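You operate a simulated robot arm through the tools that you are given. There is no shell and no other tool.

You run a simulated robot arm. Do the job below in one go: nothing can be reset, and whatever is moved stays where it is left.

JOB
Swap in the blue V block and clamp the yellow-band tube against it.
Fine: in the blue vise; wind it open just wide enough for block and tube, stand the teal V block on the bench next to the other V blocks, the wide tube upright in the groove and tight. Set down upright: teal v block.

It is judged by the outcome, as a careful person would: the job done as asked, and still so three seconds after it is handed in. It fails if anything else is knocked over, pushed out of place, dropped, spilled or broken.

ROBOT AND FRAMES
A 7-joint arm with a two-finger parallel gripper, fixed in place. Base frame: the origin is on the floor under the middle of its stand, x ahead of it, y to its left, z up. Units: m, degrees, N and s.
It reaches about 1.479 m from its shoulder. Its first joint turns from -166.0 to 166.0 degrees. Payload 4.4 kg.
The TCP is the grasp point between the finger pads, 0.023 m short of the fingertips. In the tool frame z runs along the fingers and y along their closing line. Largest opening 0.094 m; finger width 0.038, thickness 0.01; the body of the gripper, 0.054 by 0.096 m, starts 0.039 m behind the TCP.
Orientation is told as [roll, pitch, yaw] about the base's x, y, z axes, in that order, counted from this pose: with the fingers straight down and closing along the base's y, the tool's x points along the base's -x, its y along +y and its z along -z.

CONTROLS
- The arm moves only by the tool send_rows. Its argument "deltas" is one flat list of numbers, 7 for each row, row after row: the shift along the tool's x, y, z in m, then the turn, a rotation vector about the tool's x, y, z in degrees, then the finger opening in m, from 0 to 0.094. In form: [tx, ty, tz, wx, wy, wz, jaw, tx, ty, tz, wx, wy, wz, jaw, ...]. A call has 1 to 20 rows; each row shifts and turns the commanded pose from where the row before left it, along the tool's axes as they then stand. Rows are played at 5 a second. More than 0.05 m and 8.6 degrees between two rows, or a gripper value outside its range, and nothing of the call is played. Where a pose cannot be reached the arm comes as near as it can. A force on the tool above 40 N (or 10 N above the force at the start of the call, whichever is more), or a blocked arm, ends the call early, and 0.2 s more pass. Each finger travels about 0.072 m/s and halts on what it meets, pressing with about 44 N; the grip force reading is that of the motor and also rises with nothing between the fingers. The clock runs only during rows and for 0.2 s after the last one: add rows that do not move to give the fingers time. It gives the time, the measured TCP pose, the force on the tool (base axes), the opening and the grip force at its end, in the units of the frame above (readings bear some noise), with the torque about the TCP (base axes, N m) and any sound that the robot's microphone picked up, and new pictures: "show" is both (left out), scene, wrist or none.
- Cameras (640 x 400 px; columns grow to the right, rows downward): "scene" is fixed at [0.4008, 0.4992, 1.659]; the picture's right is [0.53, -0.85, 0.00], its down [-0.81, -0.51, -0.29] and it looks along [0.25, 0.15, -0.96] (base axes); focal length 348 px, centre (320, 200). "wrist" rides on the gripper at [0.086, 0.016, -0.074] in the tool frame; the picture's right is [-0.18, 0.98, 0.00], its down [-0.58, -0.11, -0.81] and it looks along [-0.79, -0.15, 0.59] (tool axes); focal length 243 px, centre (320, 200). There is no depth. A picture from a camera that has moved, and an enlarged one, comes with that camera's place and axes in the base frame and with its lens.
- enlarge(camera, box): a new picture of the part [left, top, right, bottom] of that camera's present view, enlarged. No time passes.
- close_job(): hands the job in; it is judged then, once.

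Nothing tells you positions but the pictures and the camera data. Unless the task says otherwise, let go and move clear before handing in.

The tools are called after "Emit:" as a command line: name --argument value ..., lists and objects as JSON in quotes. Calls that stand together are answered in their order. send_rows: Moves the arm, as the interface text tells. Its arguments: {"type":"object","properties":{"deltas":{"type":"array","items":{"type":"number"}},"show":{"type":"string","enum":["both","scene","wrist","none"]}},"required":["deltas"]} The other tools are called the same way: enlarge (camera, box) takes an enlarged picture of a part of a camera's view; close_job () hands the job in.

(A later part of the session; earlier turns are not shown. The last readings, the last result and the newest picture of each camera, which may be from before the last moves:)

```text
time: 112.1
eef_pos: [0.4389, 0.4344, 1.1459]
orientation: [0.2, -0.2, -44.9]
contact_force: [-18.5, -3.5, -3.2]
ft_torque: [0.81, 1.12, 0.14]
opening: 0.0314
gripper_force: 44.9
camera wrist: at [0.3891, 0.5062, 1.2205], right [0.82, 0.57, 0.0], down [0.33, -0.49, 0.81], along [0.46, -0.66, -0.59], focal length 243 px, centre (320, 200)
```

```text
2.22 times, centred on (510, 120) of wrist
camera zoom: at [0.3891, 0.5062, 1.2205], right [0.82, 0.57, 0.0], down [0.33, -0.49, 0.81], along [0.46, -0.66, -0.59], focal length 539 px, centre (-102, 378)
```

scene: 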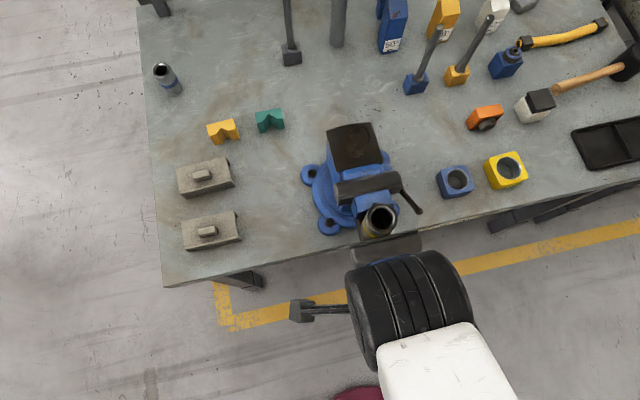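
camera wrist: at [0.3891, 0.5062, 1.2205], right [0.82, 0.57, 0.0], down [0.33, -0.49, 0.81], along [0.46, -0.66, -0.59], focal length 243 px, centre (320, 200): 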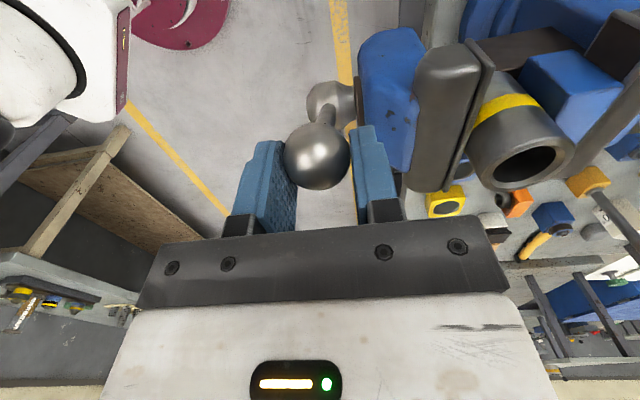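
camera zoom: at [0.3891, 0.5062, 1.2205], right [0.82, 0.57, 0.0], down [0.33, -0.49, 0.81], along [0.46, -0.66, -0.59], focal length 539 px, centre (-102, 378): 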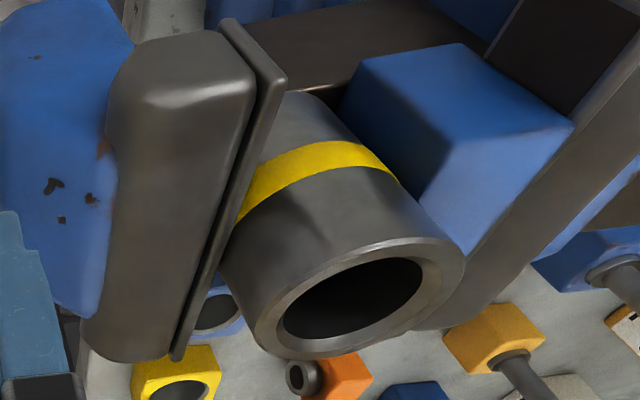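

The jaw edge now coincides with the tube's near side (within 0.5 mm), so the clamp has made contact, but my friction grip on the ball slips at about 12 N. To tighten firmly I'll regrip with the fingers left and right of the ball, so they push it directly.

Emit:
send_rows --deltas '[0, -0.001, 0, 0, 0, 0, 0.04, 0, 0, 0, 0, 0, 0, 0.055, 0, 0, 0, 0, 0, 0, 0.065, 0, 0, -0.03, 0, 0, 0, 0.07, 0, 0, -0.04, 0, 0, 0, 0.07, 0, 0, -0.03, 0, 0, 0, 0.07, 0, 0, 0, 0, 0, -8.2, 0.07, 0, 0, 0, 0, 0, -8.2, 0.07, 0, 0, 0, 0, 0, -8.2, 0.07, 0, 0, 0, 0, 0, -8.2, 0.07, 0, 0, 0, 0, 0, -8.2, 0.07, 0, 0, 0, 0, 0, -8.2, 0.07, 0, 0, 0, 0, 0, -8.2, 0.07, 0, 0, 0, 0, 0, -8.2, 0.07, 0, 0, 0, 0, 0, -8.2, 0.07, 0, 0, 0, 0, 0, -8.2, 0.07, 0, 0, 0, 0, 0, -8.0, 0.07]' --show "both"

Emit:
enlarge --camera "wrist" --box '[240, 0, 440, 200]'

Emit:
enlarge --camera "scene" --box '[330, 170, 430, 260]'

```text
time: 115.7
eef_pos: [0.4398, 0.4318, 1.2454]
orientation: [-0.2, -0.3, 45.1]
contact_force: [0.3, -0.2, 0.3]
ft_torque: [0.02, 0.0, 0.02]
opening: 0.0698
gripper_force: 0.0
camera wrist: at [0.3655, 0.3827, 1.3206], right [-0.57, 0.82, 0.0], down [0.48, 0.33, 0.81], along [0.67, 0.46, -0.59], focal length 243 px, centre (320, 200)
```

scene: 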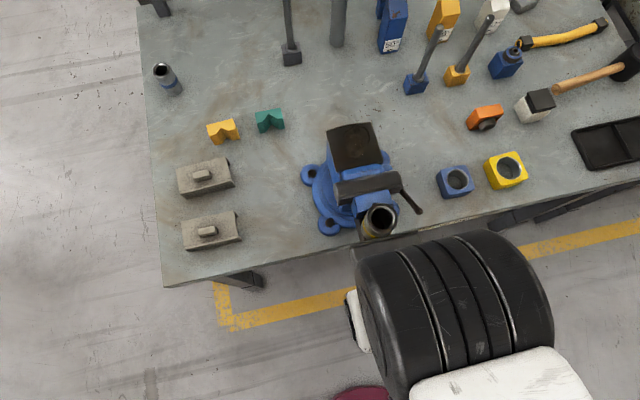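
wrist: 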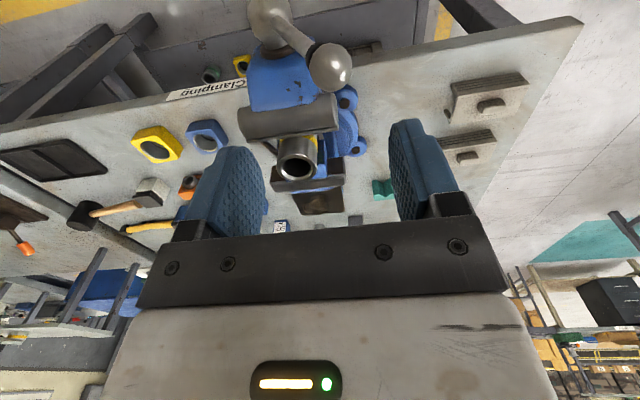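

```text
2.00 times, centred on (340, 100) of wrist
camera zoom: at [0.3655, 0.3827, 1.3206], right [-0.57, 0.82, 0.0], down [0.48, 0.33, 0.81], along [0.67, 0.46, -0.59], focal length 485 px, centre (280, 400)
```

zoom: 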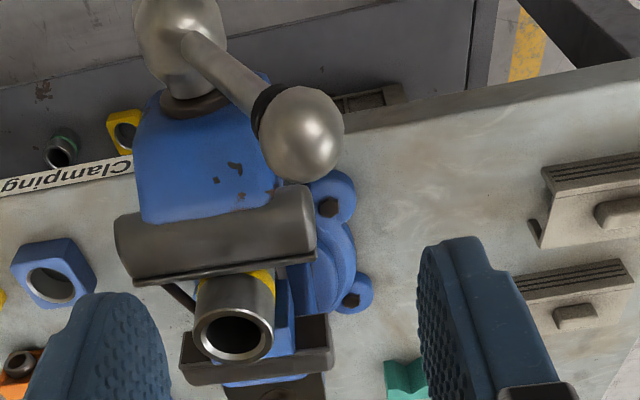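

```text
4.44 times, centred on (380, 215) of scene
camera zoom: at [0.4008, 0.4992, 1.659], right [0.53, -0.85, 0.0], down [-0.81, -0.51, -0.29], along [0.25, 0.15, -0.96], focal length 1548 px, centre (53, 133)
```

zoom: 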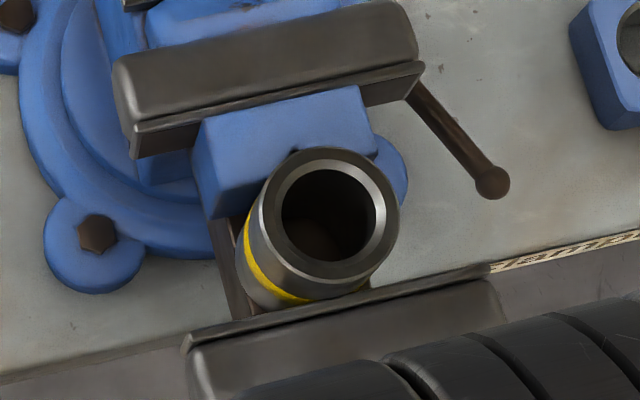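

Emit:
send_rows --deltas '[0, 0.01, 0.04, 0, 0, 0, 0.07, 0, 0, 0.04, 0, 0, 0, 0.07, 0, 0, 0.02, 0, 0, 0, 0.07, 0, 0, 0, 0, 0, 0, 0.07]' --show "wrist"

Emit:
enlarge --camera "wrist" --box '[200, 60, 460, 240]'

```text
time: 116.7
eef_pos: [0.4313, 0.4399, 1.1458]
orientation: [-0.1, -0.3, 45.1]
contact_force: [-1.2, -1.0, -0.3]
ft_torque: [-0.02, -0.02, -0.01]
opening: 0.0701
gripper_force: 0.1
camera wrist: at [0.3578, 0.3905, 1.2202], right [-0.56, 0.83, 0.0], down [0.48, 0.33, 0.81], along [0.67, 0.46, -0.59], focal length 243 px, centre (320, 200)
```

wrist: 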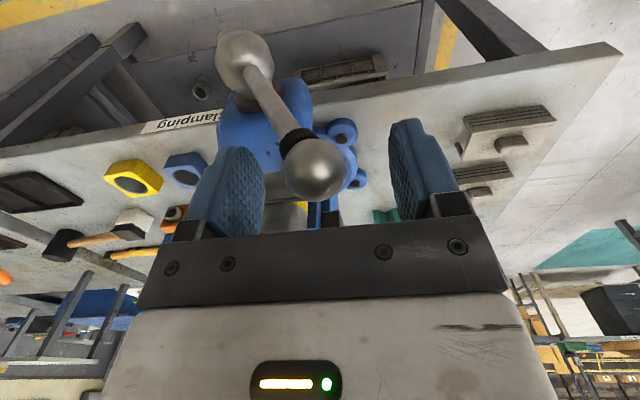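

```text
2.22 times, centred on (330, 150) of wrist
camera zoom: at [0.3578, 0.3905, 1.2202], right [-0.56, 0.83, 0.0], down [0.48, 0.33, 0.81], along [0.67, 0.46, -0.59], focal length 539 px, centre (298, 311)
```

zoom: 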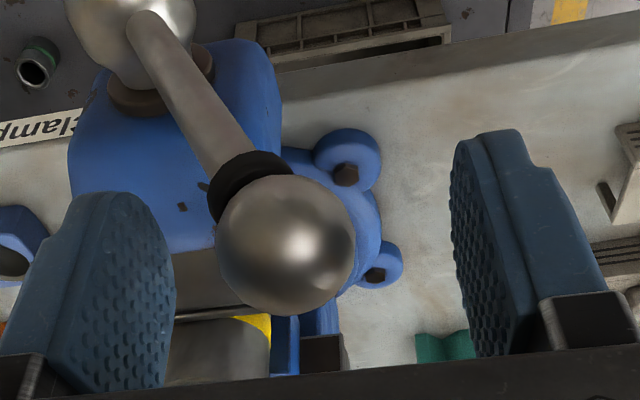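

Emit:
send_rows --deltas '[0, -0.003, 0, 0, 0, 0, 0.055, 0, 0, 0, 0, 0, 0, 0.04, 0, 0, 0, 0, 0, 0, 0.03, 0, 0, 0, 0, 0, 0, 0.026, 0, 0, 0, 0, 0, 0, 0.026]' --show "wrist"

```text
time: 117.9
eef_pos: [0.434, 0.4378, 1.1457]
orientation: [-0.1, -0.3, 45.0]
contact_force: [-1.7, 0.9, -0.2]
ft_torque: [0.05, 0.17, 0.08]
opening: 0.0316
gripper_force: 45.3
camera wrist: at [0.3604, 0.3882, 1.2205], right [-0.56, 0.83, 0.0], down [0.48, 0.33, 0.81], along [0.67, 0.46, -0.59], focal length 243 px, centre (320, 200)
```

wrist: 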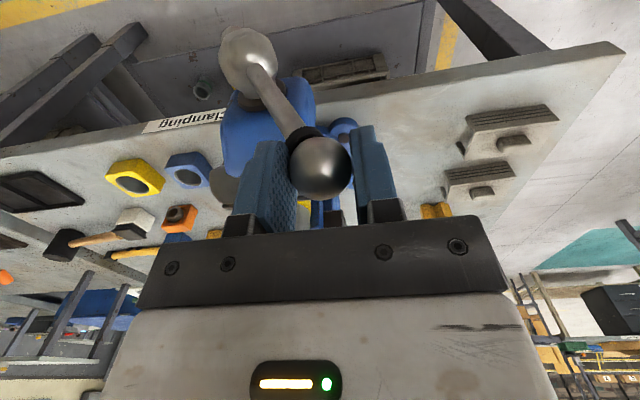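

Emit:
send_rows --deltas '[0, -0.0045, -0.0021, 0, 0, 0, 0.026, 0, -0.0046, -0.002, 0, 0, 0, 0.026, 0, 0, 0, 0, 0, 0, 0.026]' --show "none"

Emit:
send_rows --deltas '[0, -0.0046, -0.0019, 0, 0, 0, 0.026, 0, -0.0047, -0.0018, 0, 0, 0, 0.026, 0, 0, 0, 0, 0, 0, 0.026]' --show "wrist"

```text
time: 118.7
eef_pos: [0.4407, 0.432, 1.15]
orientation: [-0.1, -0.3, 45.0]
contact_force: [-8.5, 2.8, -2.2]
ft_torque: [0.22, 0.61, 0.14]
opening: 0.0315
gripper_force: 45.1
```

```text
time: 119.5
eef_pos: [0.4482, 0.4242, 1.1532]
orientation: [-0.1, -0.3, 45.1]
contact_force: [-7.1, -1.1, -3.1]
ft_torque: [0.3, 0.38, 0.06]
opening: 0.0316
gripper_force: 45.4
camera wrist: at [0.374, 0.3747, 1.2285], right [-0.56, 0.83, 0.0], down [0.48, 0.33, 0.81], along [0.67, 0.46, -0.59], focal length 243 px, centre (320, 200)
```

wrist: 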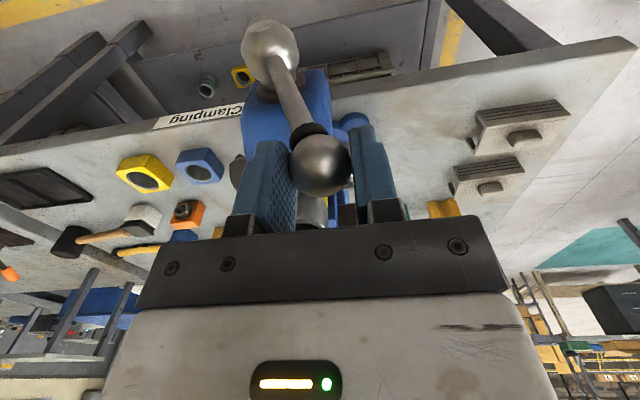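

Emit:
enlarge --camera "scene" --box '[360, 215, 410, 255]'

Emit:
enlarge --camera "scene" --box '[330, 170, 430, 260]'

Emit:
enlarge --camera "wrist" --box '[220, 10, 400, 220]'

```text
10.00 times, centred on (385, 235) of scene
camera zoom: at [0.4008, 0.4992, 1.659], right [0.53, -0.85, 0.0], down [-0.81, -0.51, -0.29], along [0.25, 0.15, -0.96], focal length 3483 px, centre (-330, -150)
```

zoom: 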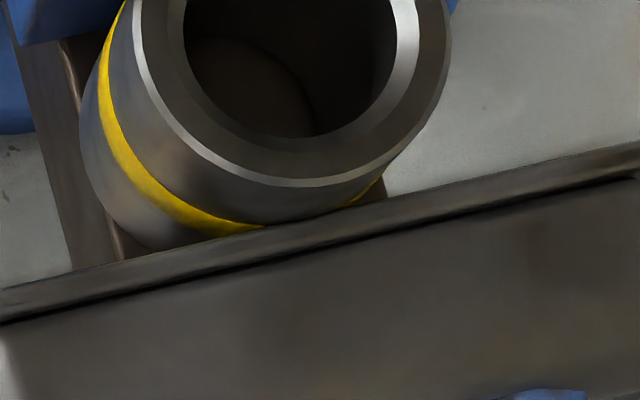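

```text
4.44 times, centred on (380, 215) of scene
camera zoom: at [0.4008, 0.4992, 1.659], right [0.53, -0.85, 0.0], down [-0.81, -0.51, -0.29], along [0.25, 0.15, -0.96], focal length 1548 px, centre (53, 133)
```

zoom: 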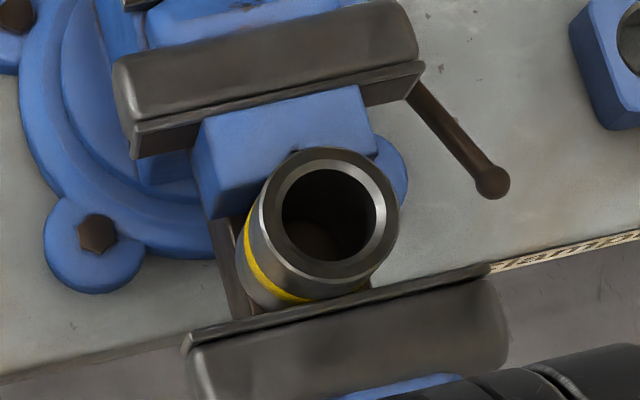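

```text
1.90 times, centred on (310, 115) of wrist
camera zoom: at [0.374, 0.3747, 1.2285], right [-0.56, 0.83, 0.0], down [0.48, 0.33, 0.81], along [0.67, 0.46, -0.59], focal length 462 px, centre (339, 362)
```

zoom: 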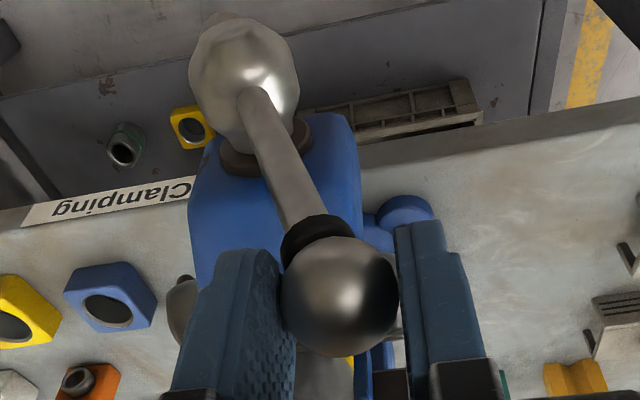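

The jaw is stationary against the tube, but turning still meets only light resistance. I'll keep tightening until the force clearly rises.

Emit:
send_rows --deltas '[0, -0.0087, -0.002, 0, 0, 0, 0.026, 0, -0.0087, -0.0016, 0, 0, 0, 0.026, 0, -0.0087, -0.0013, 0, 0, 0, 0.026, 0, 0, 0, 0, 0, 0, 0.026]' --show "none"

Emit:
send_rows --deltas '[0, -0.0089, -0.0004, 0, 0, 0, 0.026, 0, -0.0089, -0.0001, 0, 0, 0, 0.026, 0, -0.0089, 0.0001, 0, 0, 0, 0.026, 0, 0, 0, 0, 0, 0, 0.026]' --show "both"

Emit:
enlarge --camera "scene" --box '[360, 215, 410, 255]'

```text
time: 120.5
eef_pos: [0.465, 0.406, 1.158]
orientation: [-0.1, -0.3, 45.0]
contact_force: [-6.9, 5.7, 0.4]
ft_torque: [0.57, 0.39, 0.14]
opening: 0.0315
gripper_force: 45.1
```

```text
time: 121.5
eef_pos: [0.485, 0.3886, 1.1588]
orientation: [-0.1, -0.3, 45.1]
contact_force: [3.3, 15.0, 1.5]
ft_torque: [0.86, 0.09, -0.01]
opening: 0.0312
gripper_force: 45.3
camera wrist: at [0.4113, 0.3377, 1.2341], right [-0.56, 0.83, 0.0], down [0.48, 0.33, 0.81], along [0.67, 0.46, -0.59], focal length 243 px, centre (320, 200)
```

scene: 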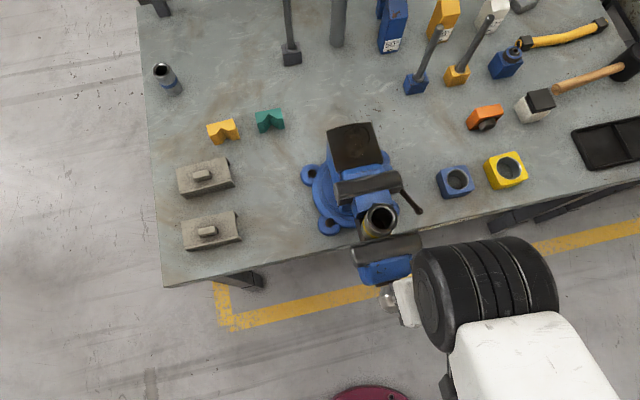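
wrist: 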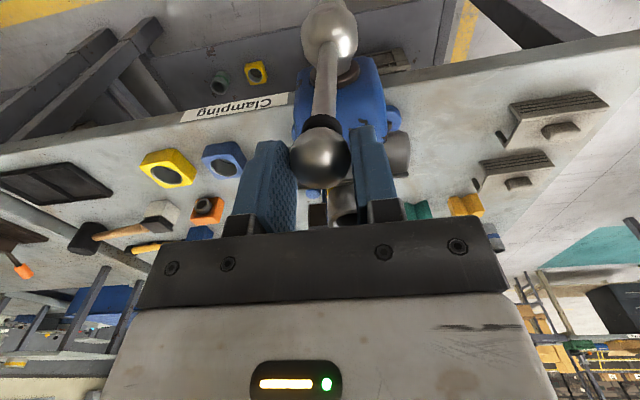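

```text
10.00 times, centred on (385, 235) of scene
camera zoom: at [0.4008, 0.4992, 1.659], right [0.53, -0.85, 0.0], down [-0.81, -0.51, -0.29], along [0.25, 0.15, -0.96], focal length 3483 px, centre (-330, -150)
```

zoom: 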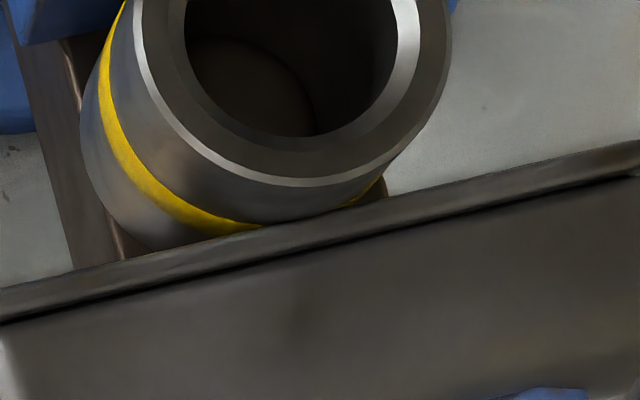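

Emit:
send_rows --deltas '[-0.001, -0.0088, 0.0008, 0, 0, 0, 0.026, -0.0003, -0.0088, 0.0012, 0, 0, 0, 0.026, -0.0003, -0.0087, 0.0016, 0, 0, 0, 0.026, 0, 0, 0, 0, 0, 0, 0.026]' --show "wrist"

Emit:
enlarge --camera "scene" --box '[360, 215, 410, 255]'

Emit:
enlarge --camera "scene" --box '[340, 220, 440, 320]'

```text
time: 122.5
eef_pos: [0.5036, 0.3689, 1.155]
orientation: [-0.1, -0.3, 44.9]
contact_force: [-12.0, -6.4, 2.8]
ft_torque: [0.24, 0.52, 0.12]
opening: 0.0314
gripper_force: 45.3
camera wrist: at [0.4308, 0.3198, 1.2299], right [-0.56, 0.83, 0.0], down [0.48, 0.33, 0.81], along [0.67, 0.46, -0.59], focal length 243 px, centre (320, 200)
```

wrist: 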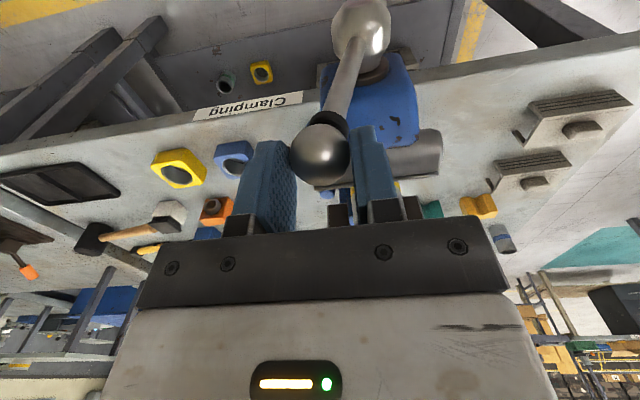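

```text
10.00 times, centred on (385, 235) of scene
camera zoom: at [0.4008, 0.4992, 1.659], right [0.53, -0.85, 0.0], down [-0.81, -0.51, -0.29], along [0.25, 0.15, -0.96], focal length 3483 px, centre (-330, -150)
```

zoom: 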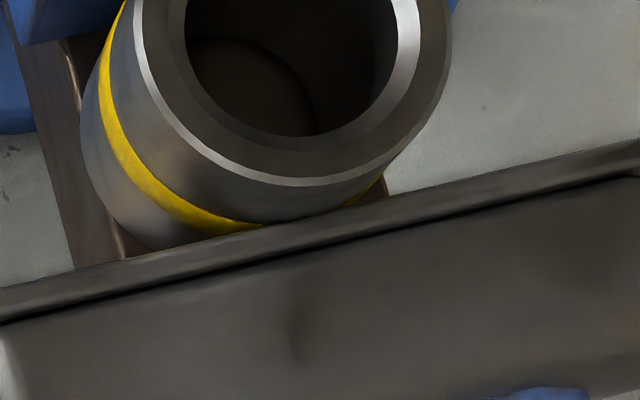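

```text
4.00 times, centred on (390, 270) of scene
camera zoom: at [0.4008, 0.4992, 1.659], right [0.53, -0.85, 0.0], down [-0.81, -0.51, -0.29], along [0.25, 0.15, -0.96], focal length 1393 px, centre (40, -80)
```

zoom: 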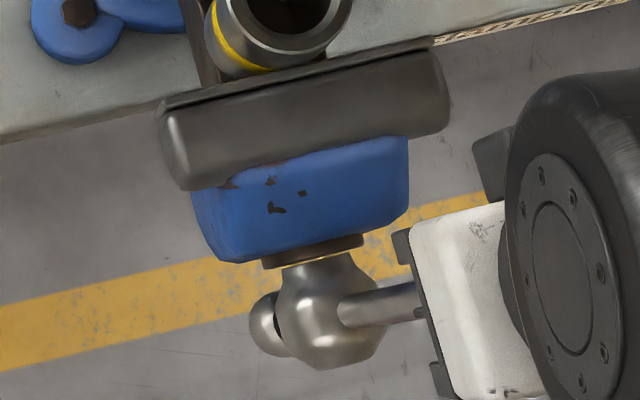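

The jaw stays put on the tube while I've over-wound about 60°. I'll test whether the screw is really loaded by backing off a few millimetres and reading the force direction.

Emit:
send_rows --deltas '[0.0008, 0, 0, 0, 0, 0, 0.026, 0, 0, 0, 0, 0, 0, 0.026, 0, 0, 0, 0, 0, 0, 0.026]' --show "none"

Emit:
send_rows --deltas '[0, 0.002, -0.0004, 0, 0, 0, 0.026, 0, 0, 0, 0, 0, 0, 0.026]' --show "none"

Emit:
send_rows --deltas '[0, 0.003, -0.0005, 0, 0, 0, 0.026, 0, 0, 0, 0, 0, 0, 0.026]' --show "none"

```text
time: 123.3
eef_pos: [0.5041, 0.3694, 1.1534]
orientation: [-0.2, -0.3, 45.0]
contact_force: [14.2, 10.1, -7.0]
ft_torque: [0.17, -0.6, -0.05]
opening: 0.0314
gripper_force: 45.3
```

```text
time: 123.9
eef_pos: [0.5038, 0.3705, 1.1544]
orientation: [-0.1, -0.3, 45.0]
contact_force: [22.8, 10.8, -7.4]
ft_torque: [-0.16, -0.59, 0.12]
opening: 0.0318
gripper_force: 45.0
```

```text
time: 124.5
eef_pos: [0.5007, 0.3745, 1.1566]
orientation: [-0.2, -0.3, 45.1]
contact_force: [18.3, 8.3, -1.9]
ft_torque: [-0.2, -0.62, 0.04]
opening: 0.0314
gripper_force: 45.2
```

The handle only shows friction both ways, so I can't judge tightness from it. I'll let go of the ball and test the tube itself with a very gentle tug.

Emit:
send_rows --deltas '[0, 0, 0, 0, 0, 0, 0.04, 0, 0, 0, 0, 0, 0, 0.055, 0, 0, 0, 0, 0, 0, 0.07, 0, 0, -0.03, 0, 0, 0, 0.085, 0, 0, -0.04, 0, 0, 0, 0.094, -0.043, 0.0105, 0, 0, 0, 0, 0.094, -0.043, 0.0105, 0, 0, 0, 0, 0.094, -0.043, 0.0105, 0, 0, 0, 0, 0.094, 0, 0, 0, 0, 0, 0, 0.094]' --show "both"

Emit:
enlarge --camera "wrist" --box '[220, 0, 440, 160]'

```text
time: 126.5
eef_pos: [0.5694, 0.4862, 1.226]
orientation: [-0.1, -0.2, 45.0]
contact_force: [0.2, 0.4, -0.2]
ft_torque: [-0.02, -0.04, 0.03]
opening: 0.0941
gripper_force: 0.0
camera wrist: at [0.4962, 0.4368, 1.3013], right [-0.56, 0.83, 0.0], down [0.48, 0.33, 0.81], along [0.67, 0.46, -0.59], focal length 243 px, centre (320, 200)
```

scene: 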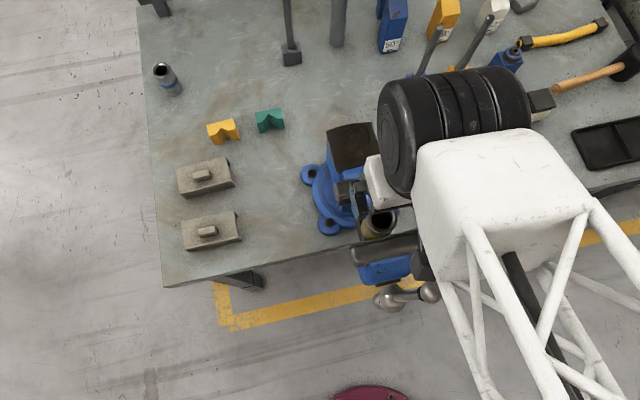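
wrist: 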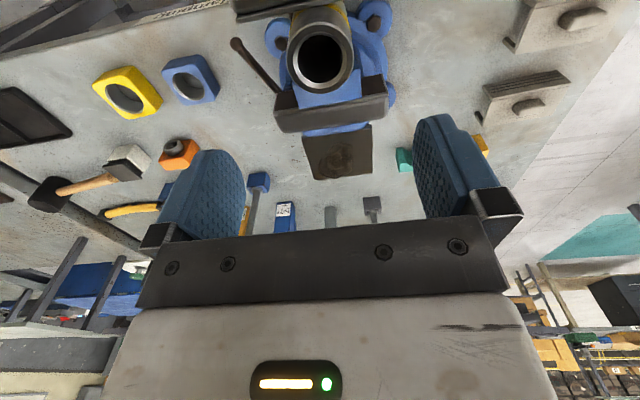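

```text
2.50 times, centred on (330, 80) of wrist
camera zoom: at [0.4962, 0.4368, 1.3013], right [-0.56, 0.83, 0.0], down [0.48, 0.33, 0.81], along [0.67, 0.46, -0.59], focal length 606 px, centre (295, 500)
```

zoom: 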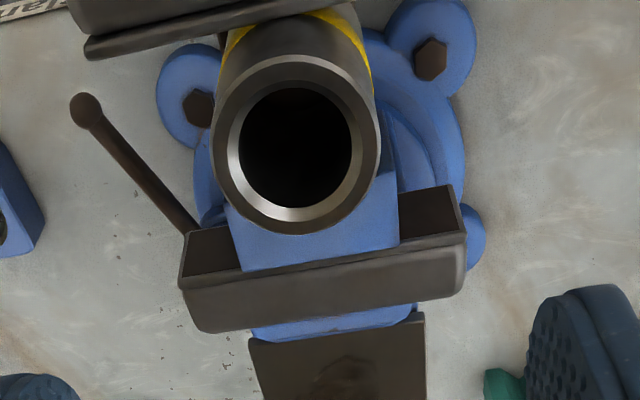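

Emit:
send_rows --deltas '[0, 0, 0.04, 0, 0, 0, 0.094, 0, 0, 0.04, 0, 0, 0, 0.094, 0, 0, 0.03, 0, 0, 0, 0.094, 0, 0, 0.02, 0, 0, 0, 0.094, 0, 0, 0, 0, 0, 0, 0.094]' --show "wrist"

Emit:
send_rows --deltas '[0, 0, 0, 0, 0, 0, 0.08, 0, 0, 0, 0, 0, 0, 0.065, 0, 0, 0, 0, 0, 0, 0.054, 0, 0, 0, 0, 0, 0, 0.045, 0, 0, 0, 0, 0, 0, 0.045]' --show "wrist"

```text
time: 127.7
eef_pos: [0.5695, 0.4878, 1.0959]
orientation: [-0.1, -0.3, 45.0]
contact_force: [0.9, -0.8, -0.6]
ft_torque: [0.0, 0.0, 0.0]
opening: 0.0941
gripper_force: 0.0
camera wrist: at [0.4965, 0.4373, 1.1714], right [-0.56, 0.83, 0.0], down [0.48, 0.33, 0.81], along [0.67, 0.46, -0.59], focal length 243 px, centre (320, 200)
```

wrist: 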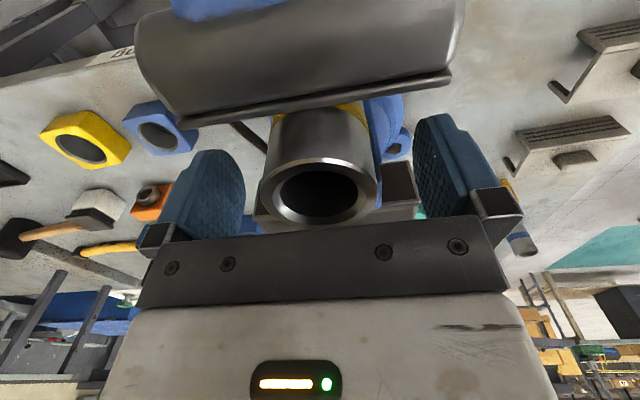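

```text
time: 128.9
eef_pos: [0.5706, 0.487, 1.0961]
orientation: [-0.1, -0.3, 45.1]
contact_force: [0.2, -3.0, 0.1]
ft_torque: [0.59, -0.44, 0.12]
opening: 0.0516
gripper_force: 44.2
camera wrist: at [0.4966, 0.4372, 1.1716], right [-0.56, 0.83, 0.0], down [0.48, 0.33, 0.81], along [0.67, 0.46, -0.59], focal length 243 px, centre (320, 200)
```

wrist: 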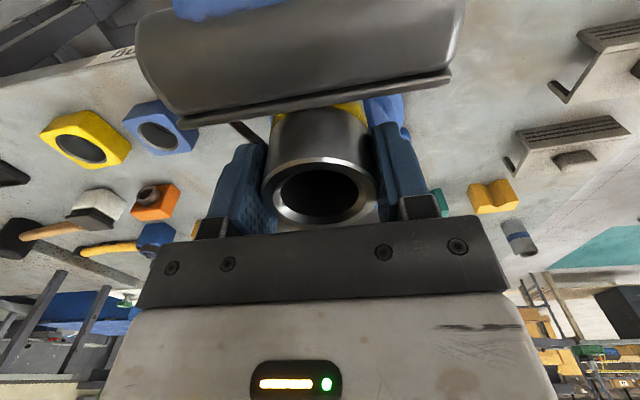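

Now a tiny 1 mm upward tug to see whether the tube is held.

Emit:
send_rows --deltas '[0, 0, -0.001, 0, 0, 0, 0.045, 0, 0, 0, 0, 0, 0, 0.045]' --show "none"

Emit:
send_rows --deltas '[0, 0, -0.001, 0, 0, 0, 0.045, 0, 0, 0, 0, 0, 0, 0.045]' --show "none"

```text
time: 129.5
eef_pos: [0.5694, 0.4877, 1.0965]
orientation: [-0.1, -0.1, 45.0]
contact_force: [17.0, 7.3, -14.2]
ft_torque: [0.79, -0.72, 0.19]
opening: 0.0516
gripper_force: 43.5
```

```text
time: 130.1
eef_pos: [0.5701, 0.4872, 1.0972]
orientation: [-0.1, -0.1, 45.0]
contact_force: [14.7, 2.6, -27.5]
ft_torque: [0.27, -0.58, 0.32]
opening: 0.0518
gripper_force: 43.7
```

Emit:
send_rows --deltas '[0, 0, -0.0007, 0, 0, 0, 0.045, 0, 0, 0, 0, 0, 0, 0.045]' --show "wrist"

Emit:
enlarge --camera "wrist" --box '[220, 80, 420, 240]'

```text
time: 130.7
eef_pos: [0.5692, 0.4875, 1.0984]
orientation: [-0.2, -0.1, 45.1]
contact_force: [4.1, -4.1, -29.7]
ft_torque: [0.25, -0.5, 0.26]
opening: 0.0516
gripper_force: 44.3
camera wrist: at [0.4961, 0.4369, 1.1735], right [-0.56, 0.83, 0.0], down [0.49, 0.33, 0.81], along [0.67, 0.46, -0.59], focal length 243 px, centre (320, 200)
```

wrist: 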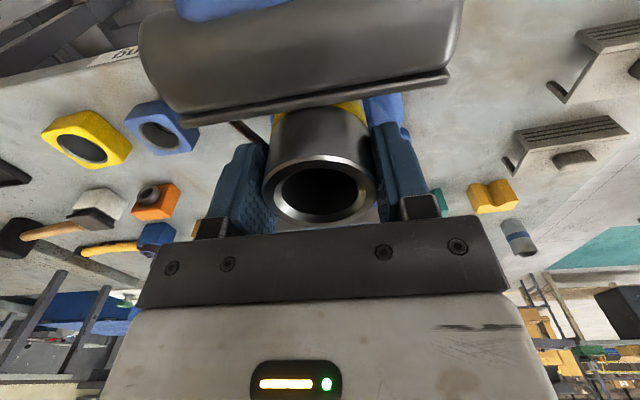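

```text
2.50 times, centred on (320, 160) of wrist
camera zoom: at [0.4961, 0.4369, 1.1735], right [-0.56, 0.83, 0.0], down [0.49, 0.33, 0.81], along [0.67, 0.46, -0.59], focal length 606 px, centre (320, 300)
```

zoom: 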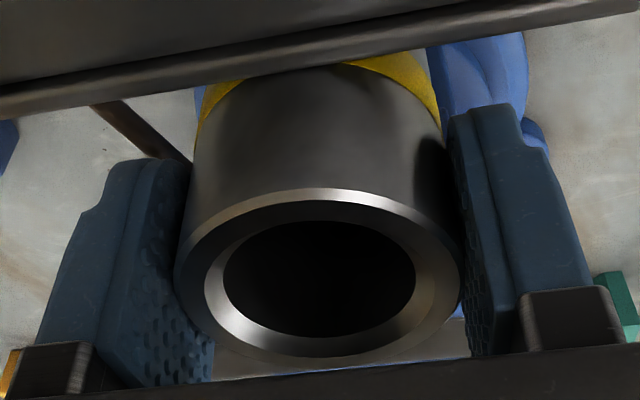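

The tube holds against about 30 N upward without moving, so it is clamped. I'll relax the tug and release.

Emit:
send_rows --deltas '[0, 0, 0.001, 0, 0, 0, 0.045, 0, 0, 0.001, 0, 0, 0, 0.045, 0, 0, 0, 0, 0, 0, 0.045]' --show "none"

Emit:
send_rows --deltas '[0, 0, 0, 0, 0, 0, 0.054, 0, 0, 0, 0, 0, 0, 0.065, 0, 0, 0, 0, 0, 0, 0.08, 0, 0, 0, 0, 0, 0, 0.09, 0, 0, -0.02, 0, 0, 0, 0.094, 0, 0, -0.04, 0, 0, 0, 0.094, 0, 0, -0.04, 0, 0, 0, 0.094, 0, 0, -0.03, 0, 0, 0, 0.094]' --show "both"

Emit:
enlarge --camera "wrist" --box '[220, 0, 440, 160]'

```text
time: 131.5
eef_pos: [0.5697, 0.4866, 1.0981]
orientation: [-0.1, -0.4, 44.9]
contact_force: [-20.0, -20.1, -0.3]
ft_torque: [-0.15, 0.3, 0.19]
opening: 0.0516
gripper_force: 43.9
```

```text
time: 133.3
eef_pos: [0.5703, 0.4864, 1.2283]
orientation: [-0.2, -0.3, 44.9]
contact_force: [-0.4, 0.4, -0.6]
ft_torque: [0.0, 0.0, 0.02]
opening: 0.094
gripper_force: 0.1
camera wrist: at [0.496, 0.4363, 1.3029], right [-0.56, 0.83, 0.0], down [0.48, 0.33, 0.81], along [0.67, 0.46, -0.59], focal length 243 px, centre (320, 200)
```

scene: 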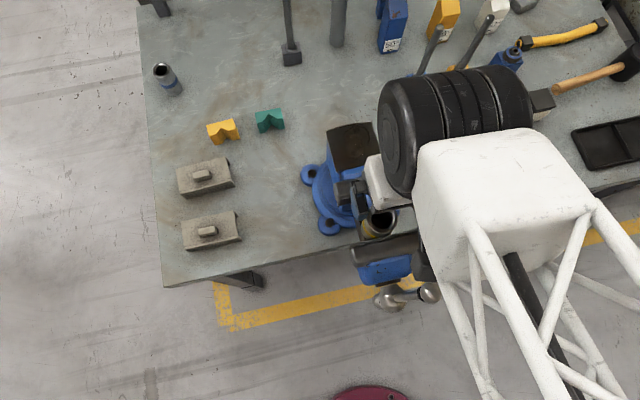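
wrist: 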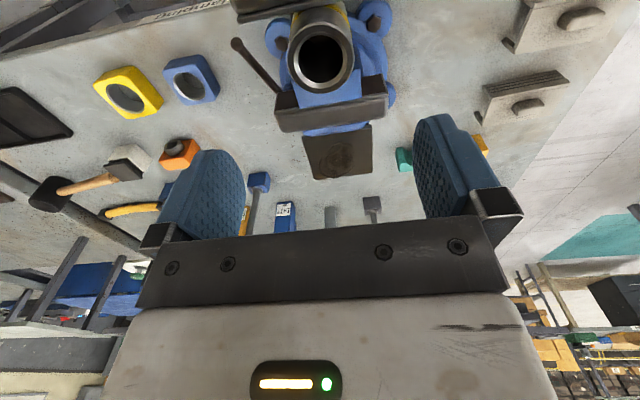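

```text
2.50 times, centred on (330, 80) of wrist
camera zoom: at [0.496, 0.4363, 1.3029], right [-0.56, 0.83, 0.0], down [0.48, 0.33, 0.81], along [0.67, 0.46, -0.59], focal length 606 px, centre (295, 500)
```

zoom: 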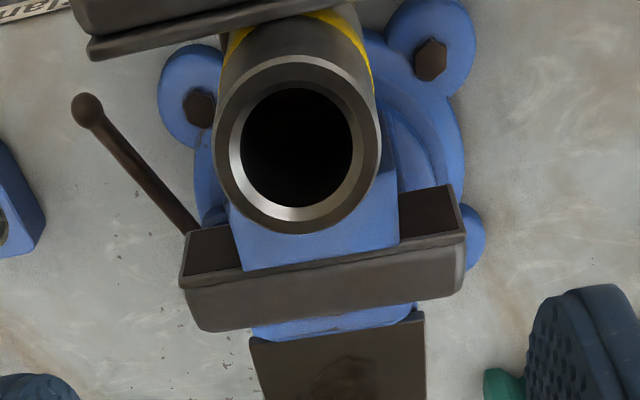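

Everything is in place. For a firmer clamp I'll give the handle another part-turn clockwise, regripping the ball across the screw axis.

Emit:
send_rows --deltas '[0.0434, -0.0102, -0.007, 0, 0, 0, 0.08, 0.0434, -0.0102, -0.007, 0, 0, 0, 0.08, 0.0434, -0.0102, -0.007, 0, 0, 0, 0.08, 0, 0, 0, 0, 0, 8.2, 0.07, 0, 0, 0, 0, 0, 8.2, 0.07, 0, 0, 0, 0, 0, 8.2, 0.07, 0, 0, 0, 0, 0, 8.2, 0.07, 0, 0, 0, 0, 0, 8.2, 0.07, 0, 0, 0, 0, 0, 8.2, 0.07, 0, 0, 0, 0, 0, 8.2, 0.07, 0, 0, 0, 0, 0, 8.2, 0.07, 0, 0, 0, 0, 0, 8.2, 0.07, 0, 0, 0, 0, 0, 8.2, 0.07, 0, 0, 0, 0, 0, 8.0, 0.07]' --show "both"

Emit:
enlarge --camera "wrist" --box '[240, 0, 440, 200]'

Emit:
enlarge --camera "scene" --box '[330, 170, 450, 260]'

```text
time: 136.3
eef_pos: [0.4979, 0.3724, 1.2475]
orientation: [0.2, 0.0, -45.0]
contact_force: [0.1, 0.8, 0.6]
ft_torque: [0.0, 0.03, 0.01]
opening: 0.07
gripper_force: 0.2
camera wrist: at [0.4478, 0.4449, 1.3235], right [0.83, 0.56, 0.01], down [0.33, -0.49, 0.81], along [0.46, -0.66, -0.59], focal length 243 px, centre (320, 200)
```

scene: 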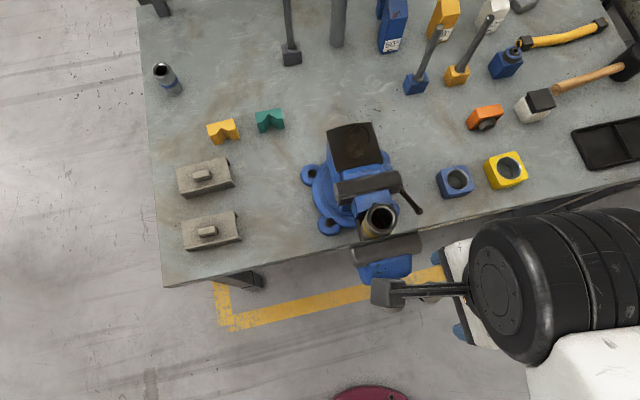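
wrist: 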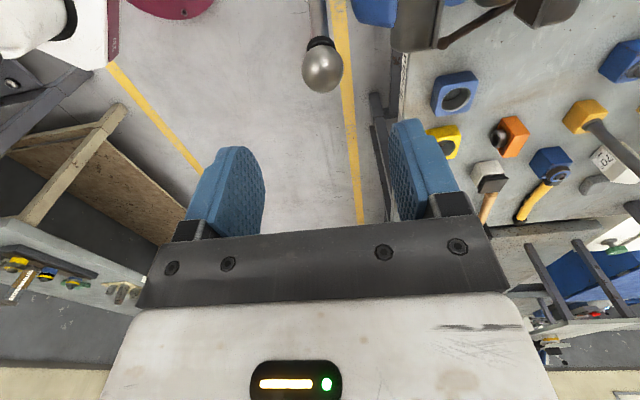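

```text
2.00 times, centred on (340, 100) of wrist
camera zoom: at [0.4478, 0.4449, 1.3235], right [0.83, 0.56, 0.01], down [0.33, -0.49, 0.81], along [0.46, -0.66, -0.59], focal length 485 px, centre (280, 400)
```

zoom: 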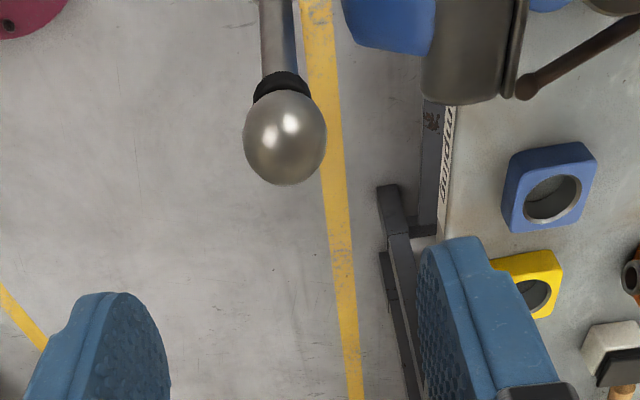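

```text
4.44 times, centred on (390, 215) of scene
camera zoom: at [0.4008, 0.4992, 1.659], right [0.53, -0.85, 0.0], down [-0.81, -0.51, -0.29], along [0.25, 0.15, -0.96], focal length 1548 px, centre (9, 133)
```

zoom: 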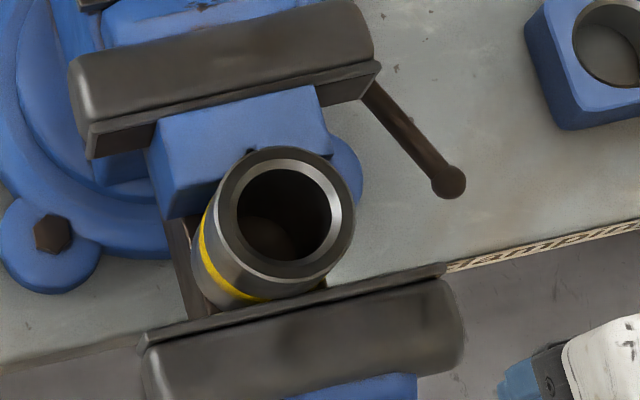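

Emit:
send_rows --deltas '[-0.0013, 0.0016, 0.04, 0, 0, 0, 0.07, 0, 0, 0.04, 0, 0, 0, 0.07, 0, 0, 0.026, 0, 0, 0, 0.07, 0, 0, 0, 0, 0, 0, 0.055, 0, 0, 0, 0, 0, 0, 0.042, 0, 0, 0, 0, 0, 0, 0.032, 0, 0, 0, 0, 0, 0, 0.026, 0, 0, 0, 0, 0, 0, 0.026]' --show "wrist"

Emit:
enlarge --camera "wrist" --box '[200, 60, 460, 240]'

```text
time: 138.1
eef_pos: [0.5006, 0.3728, 1.1412]
orientation: [0.3, -0.1, -45.0]
contact_force: [-1.3, -3.1, -2.0]
ft_torque: [-0.03, -0.03, 0.05]
opening: 0.0317
gripper_force: 45.0
camera wrist: at [0.45, 0.4457, 1.218], right [0.83, 0.56, 0.01], down [0.33, -0.49, 0.81], along [0.46, -0.66, -0.59], focal length 243 px, centre (320, 200)
```

wrist: 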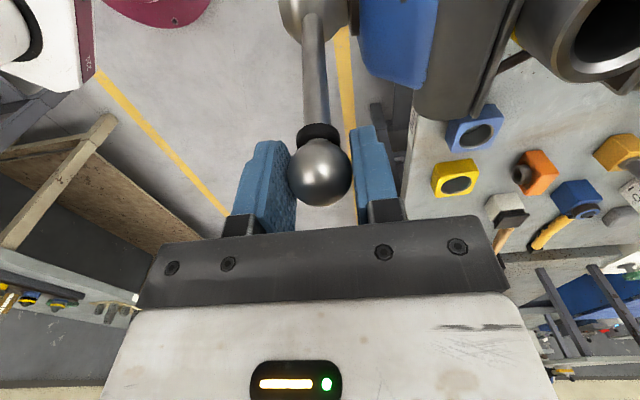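

```text
2.22 times, centred on (330, 150) of wrist
camera zoom: at [0.45, 0.4457, 1.218], right [0.83, 0.56, 0.01], down [0.33, -0.49, 0.81], along [0.46, -0.66, -0.59], focal length 539 px, centre (298, 311)
```

zoom: 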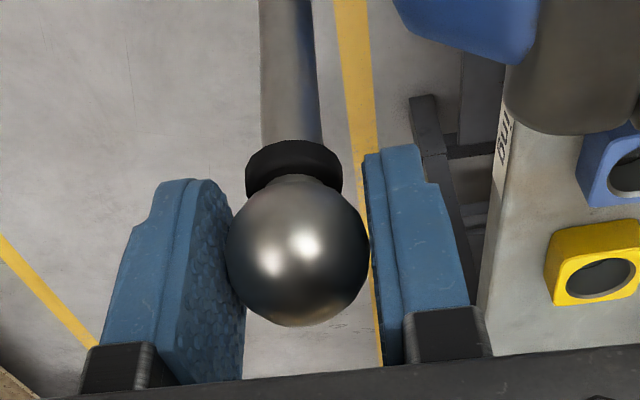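

Emit:
send_rows --deltas '[-0.0125, 0, 0.0036, 0, 0, 0, 0.026, -0.0125, 0, 0.0045, 0, 0, 0, 0.026, -0.0116, 0, 0.0058, 0, 0, 0, 0.026, -0.0116, 0, 0.0066, 0, 0, 0, 0.026, 0, 0, 0, 0, 0, 0, 0.026]' --show "wrist"

```text
time: 139.3
eef_pos: [0.5349, 0.3385, 1.1221]
orientation: [0.3, 0.0, -45.0]
contact_force: [-5.4, 10.5, 8.8]
ft_torque: [0.97, 0.87, 0.07]
opening: 0.0315
gripper_force: 44.7
camera wrist: at [0.4843, 0.4117, 1.1978], right [0.83, 0.56, 0.01], down [0.33, -0.49, 0.81], along [0.46, -0.66, -0.59], focal length 243 px, centre (320, 200)
```

wrist: 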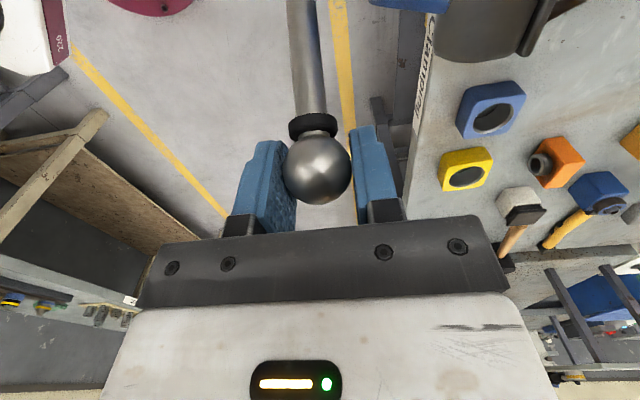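

Emit:
send_rows --deltas '[-0.0105, 0, 0.0076, 0, 0, 0, 0.026, -0.0102, 0, 0.0086, 0, 0, 0, 0.026, -0.009, 0, 0.0094, 0, 0, 0, 0.026, -0.0086, 0, 0.0102, 0, 0, 0, 0.026, 0, 0, 0, 0, 0, 0, 0.026]' --show "both"

Emit:
enlarge --camera "scene" --box '[330, 170, 450, 260]'

```text
time: 140.5
eef_pos: [0.5619, 0.3117, 1.0852]
orientation: [0.2, -0.2, -45.0]
contact_force: [6.9, 2.2, -3.8]
ft_torque: [-0.11, 0.12, -0.16]
opening: 0.0288
gripper_force: 2.7
camera wrist: at [0.5115, 0.3842, 1.1606], right [0.83, 0.56, 0.0], down [0.33, -0.49, 0.81], along [0.46, -0.66, -0.59], focal length 243 px, centre (320, 200)
```

scene: 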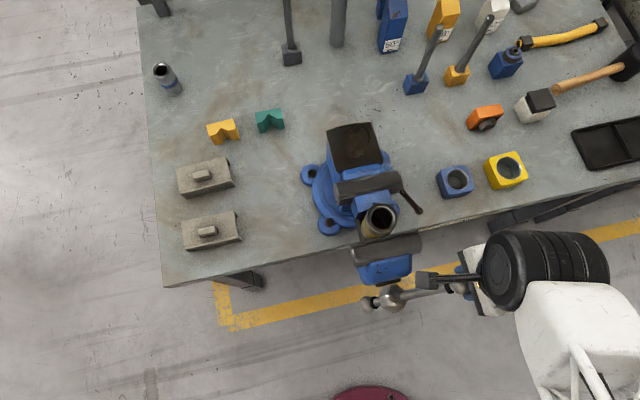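
wrist: 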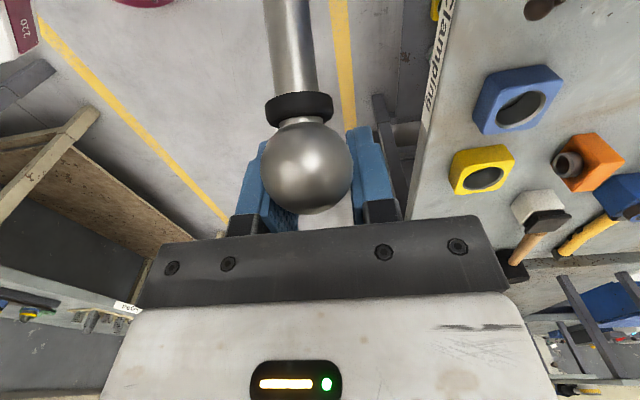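

```text
4.44 times, centred on (390, 215) of scene
camera zoom: at [0.4008, 0.4992, 1.659], right [0.53, -0.85, 0.0], down [-0.81, -0.51, -0.29], along [0.25, 0.15, -0.96], focal length 1548 px, centre (9, 133)
```

zoom: 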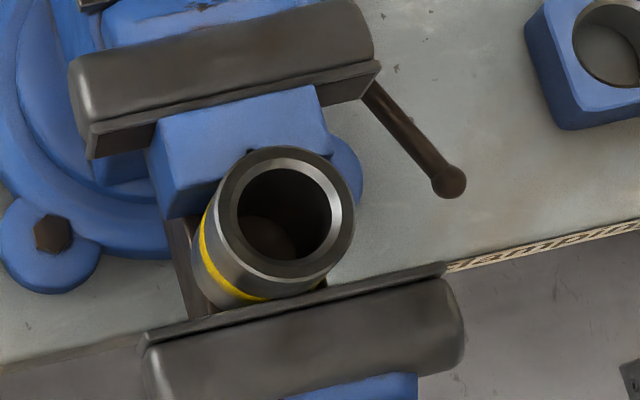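

The ball slipped out of the pads at about 15 N or more of resistance. That is clearly stiffer than before, so the screw is now under load, with block and tube unmoved. I'll back the gripper away to the right and up.

Emit:
send_rows --deltas '[0, 0, 0, 0, 0, 0, 0.045, -0.02, 0, 0, 0, 0, 0, 0.06, -0.03, 0, 0, 0, 0, 0, 0.06, 0, 0, -0.04, 0, 0, 0, 0.06, 0, 0, -0.05, 0, 0, 0, 0.06, 0, 0, -0.05, 0, 0, 0, 0.06, 0, 0, 0, 0, 0, 0, 0.06]' --show "both"

Emit:
enlarge --camera "scene" --box '[330, 170, 450, 320]'

Emit:
enlarge --camera "wrist" --box '[240, 0, 480, 200]'

```text
time: 142.1
eef_pos: [0.5974, 0.2755, 1.225]
orientation: [0.3, -0.1, -45.0]
contact_force: [1.0, 0.0, 0.7]
ft_torque: [0.04, 0.03, 0.01]
opening: 0.0599
gripper_force: 0.0
camera wrist: at [0.5456, 0.348, 1.3012], right [0.83, 0.56, 0.01], down [0.33, -0.49, 0.81], along [0.46, -0.66, -0.59], focal length 243 px, centre (320, 200)
```

scene: 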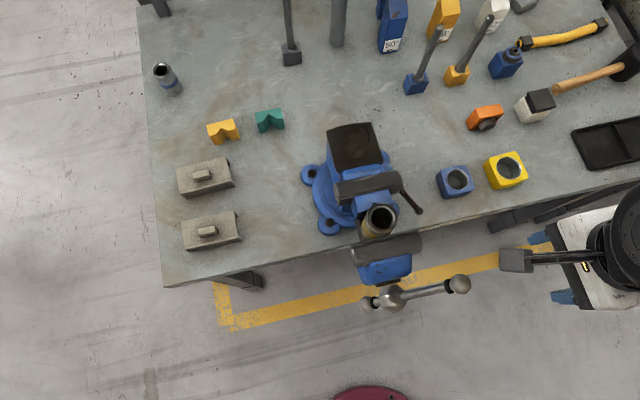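
wrist: 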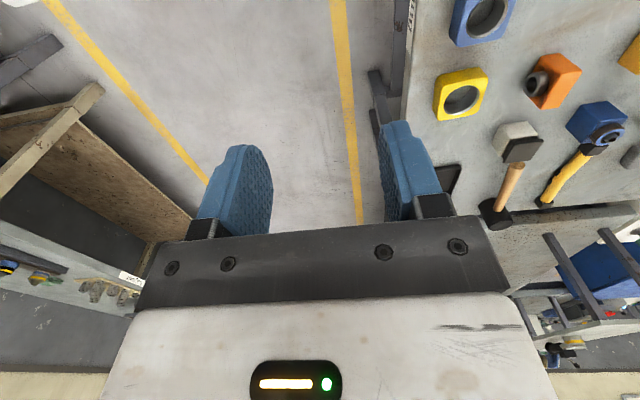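

```text
2.67 times, centred on (390, 245) of scene
camera zoom: at [0.4008, 0.4992, 1.659], right [0.53, -0.85, 0.0], down [-0.81, -0.51, -0.29], along [0.25, 0.15, -0.96], focal length 929 px, centre (133, 80)
```

zoom: 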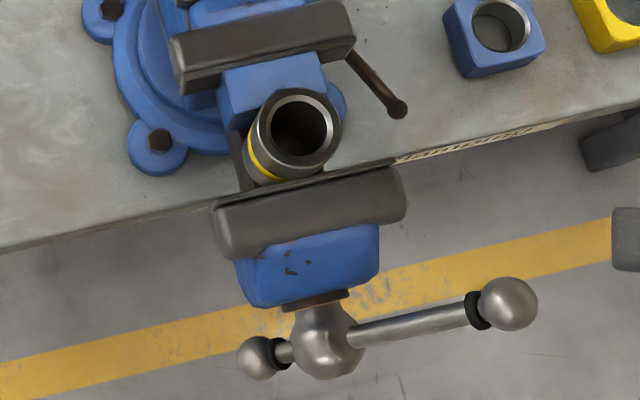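

```text
2.00 times, centred on (360, 100) of wrist
camera zoom: at [0.5456, 0.348, 1.3012], right [0.83, 0.56, 0.01], down [0.33, -0.49, 0.81], along [0.46, -0.66, -0.59], focal length 485 px, centre (240, 400)
```

zoom: 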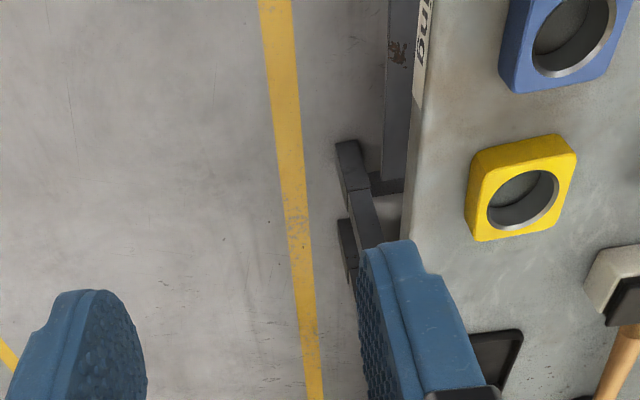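

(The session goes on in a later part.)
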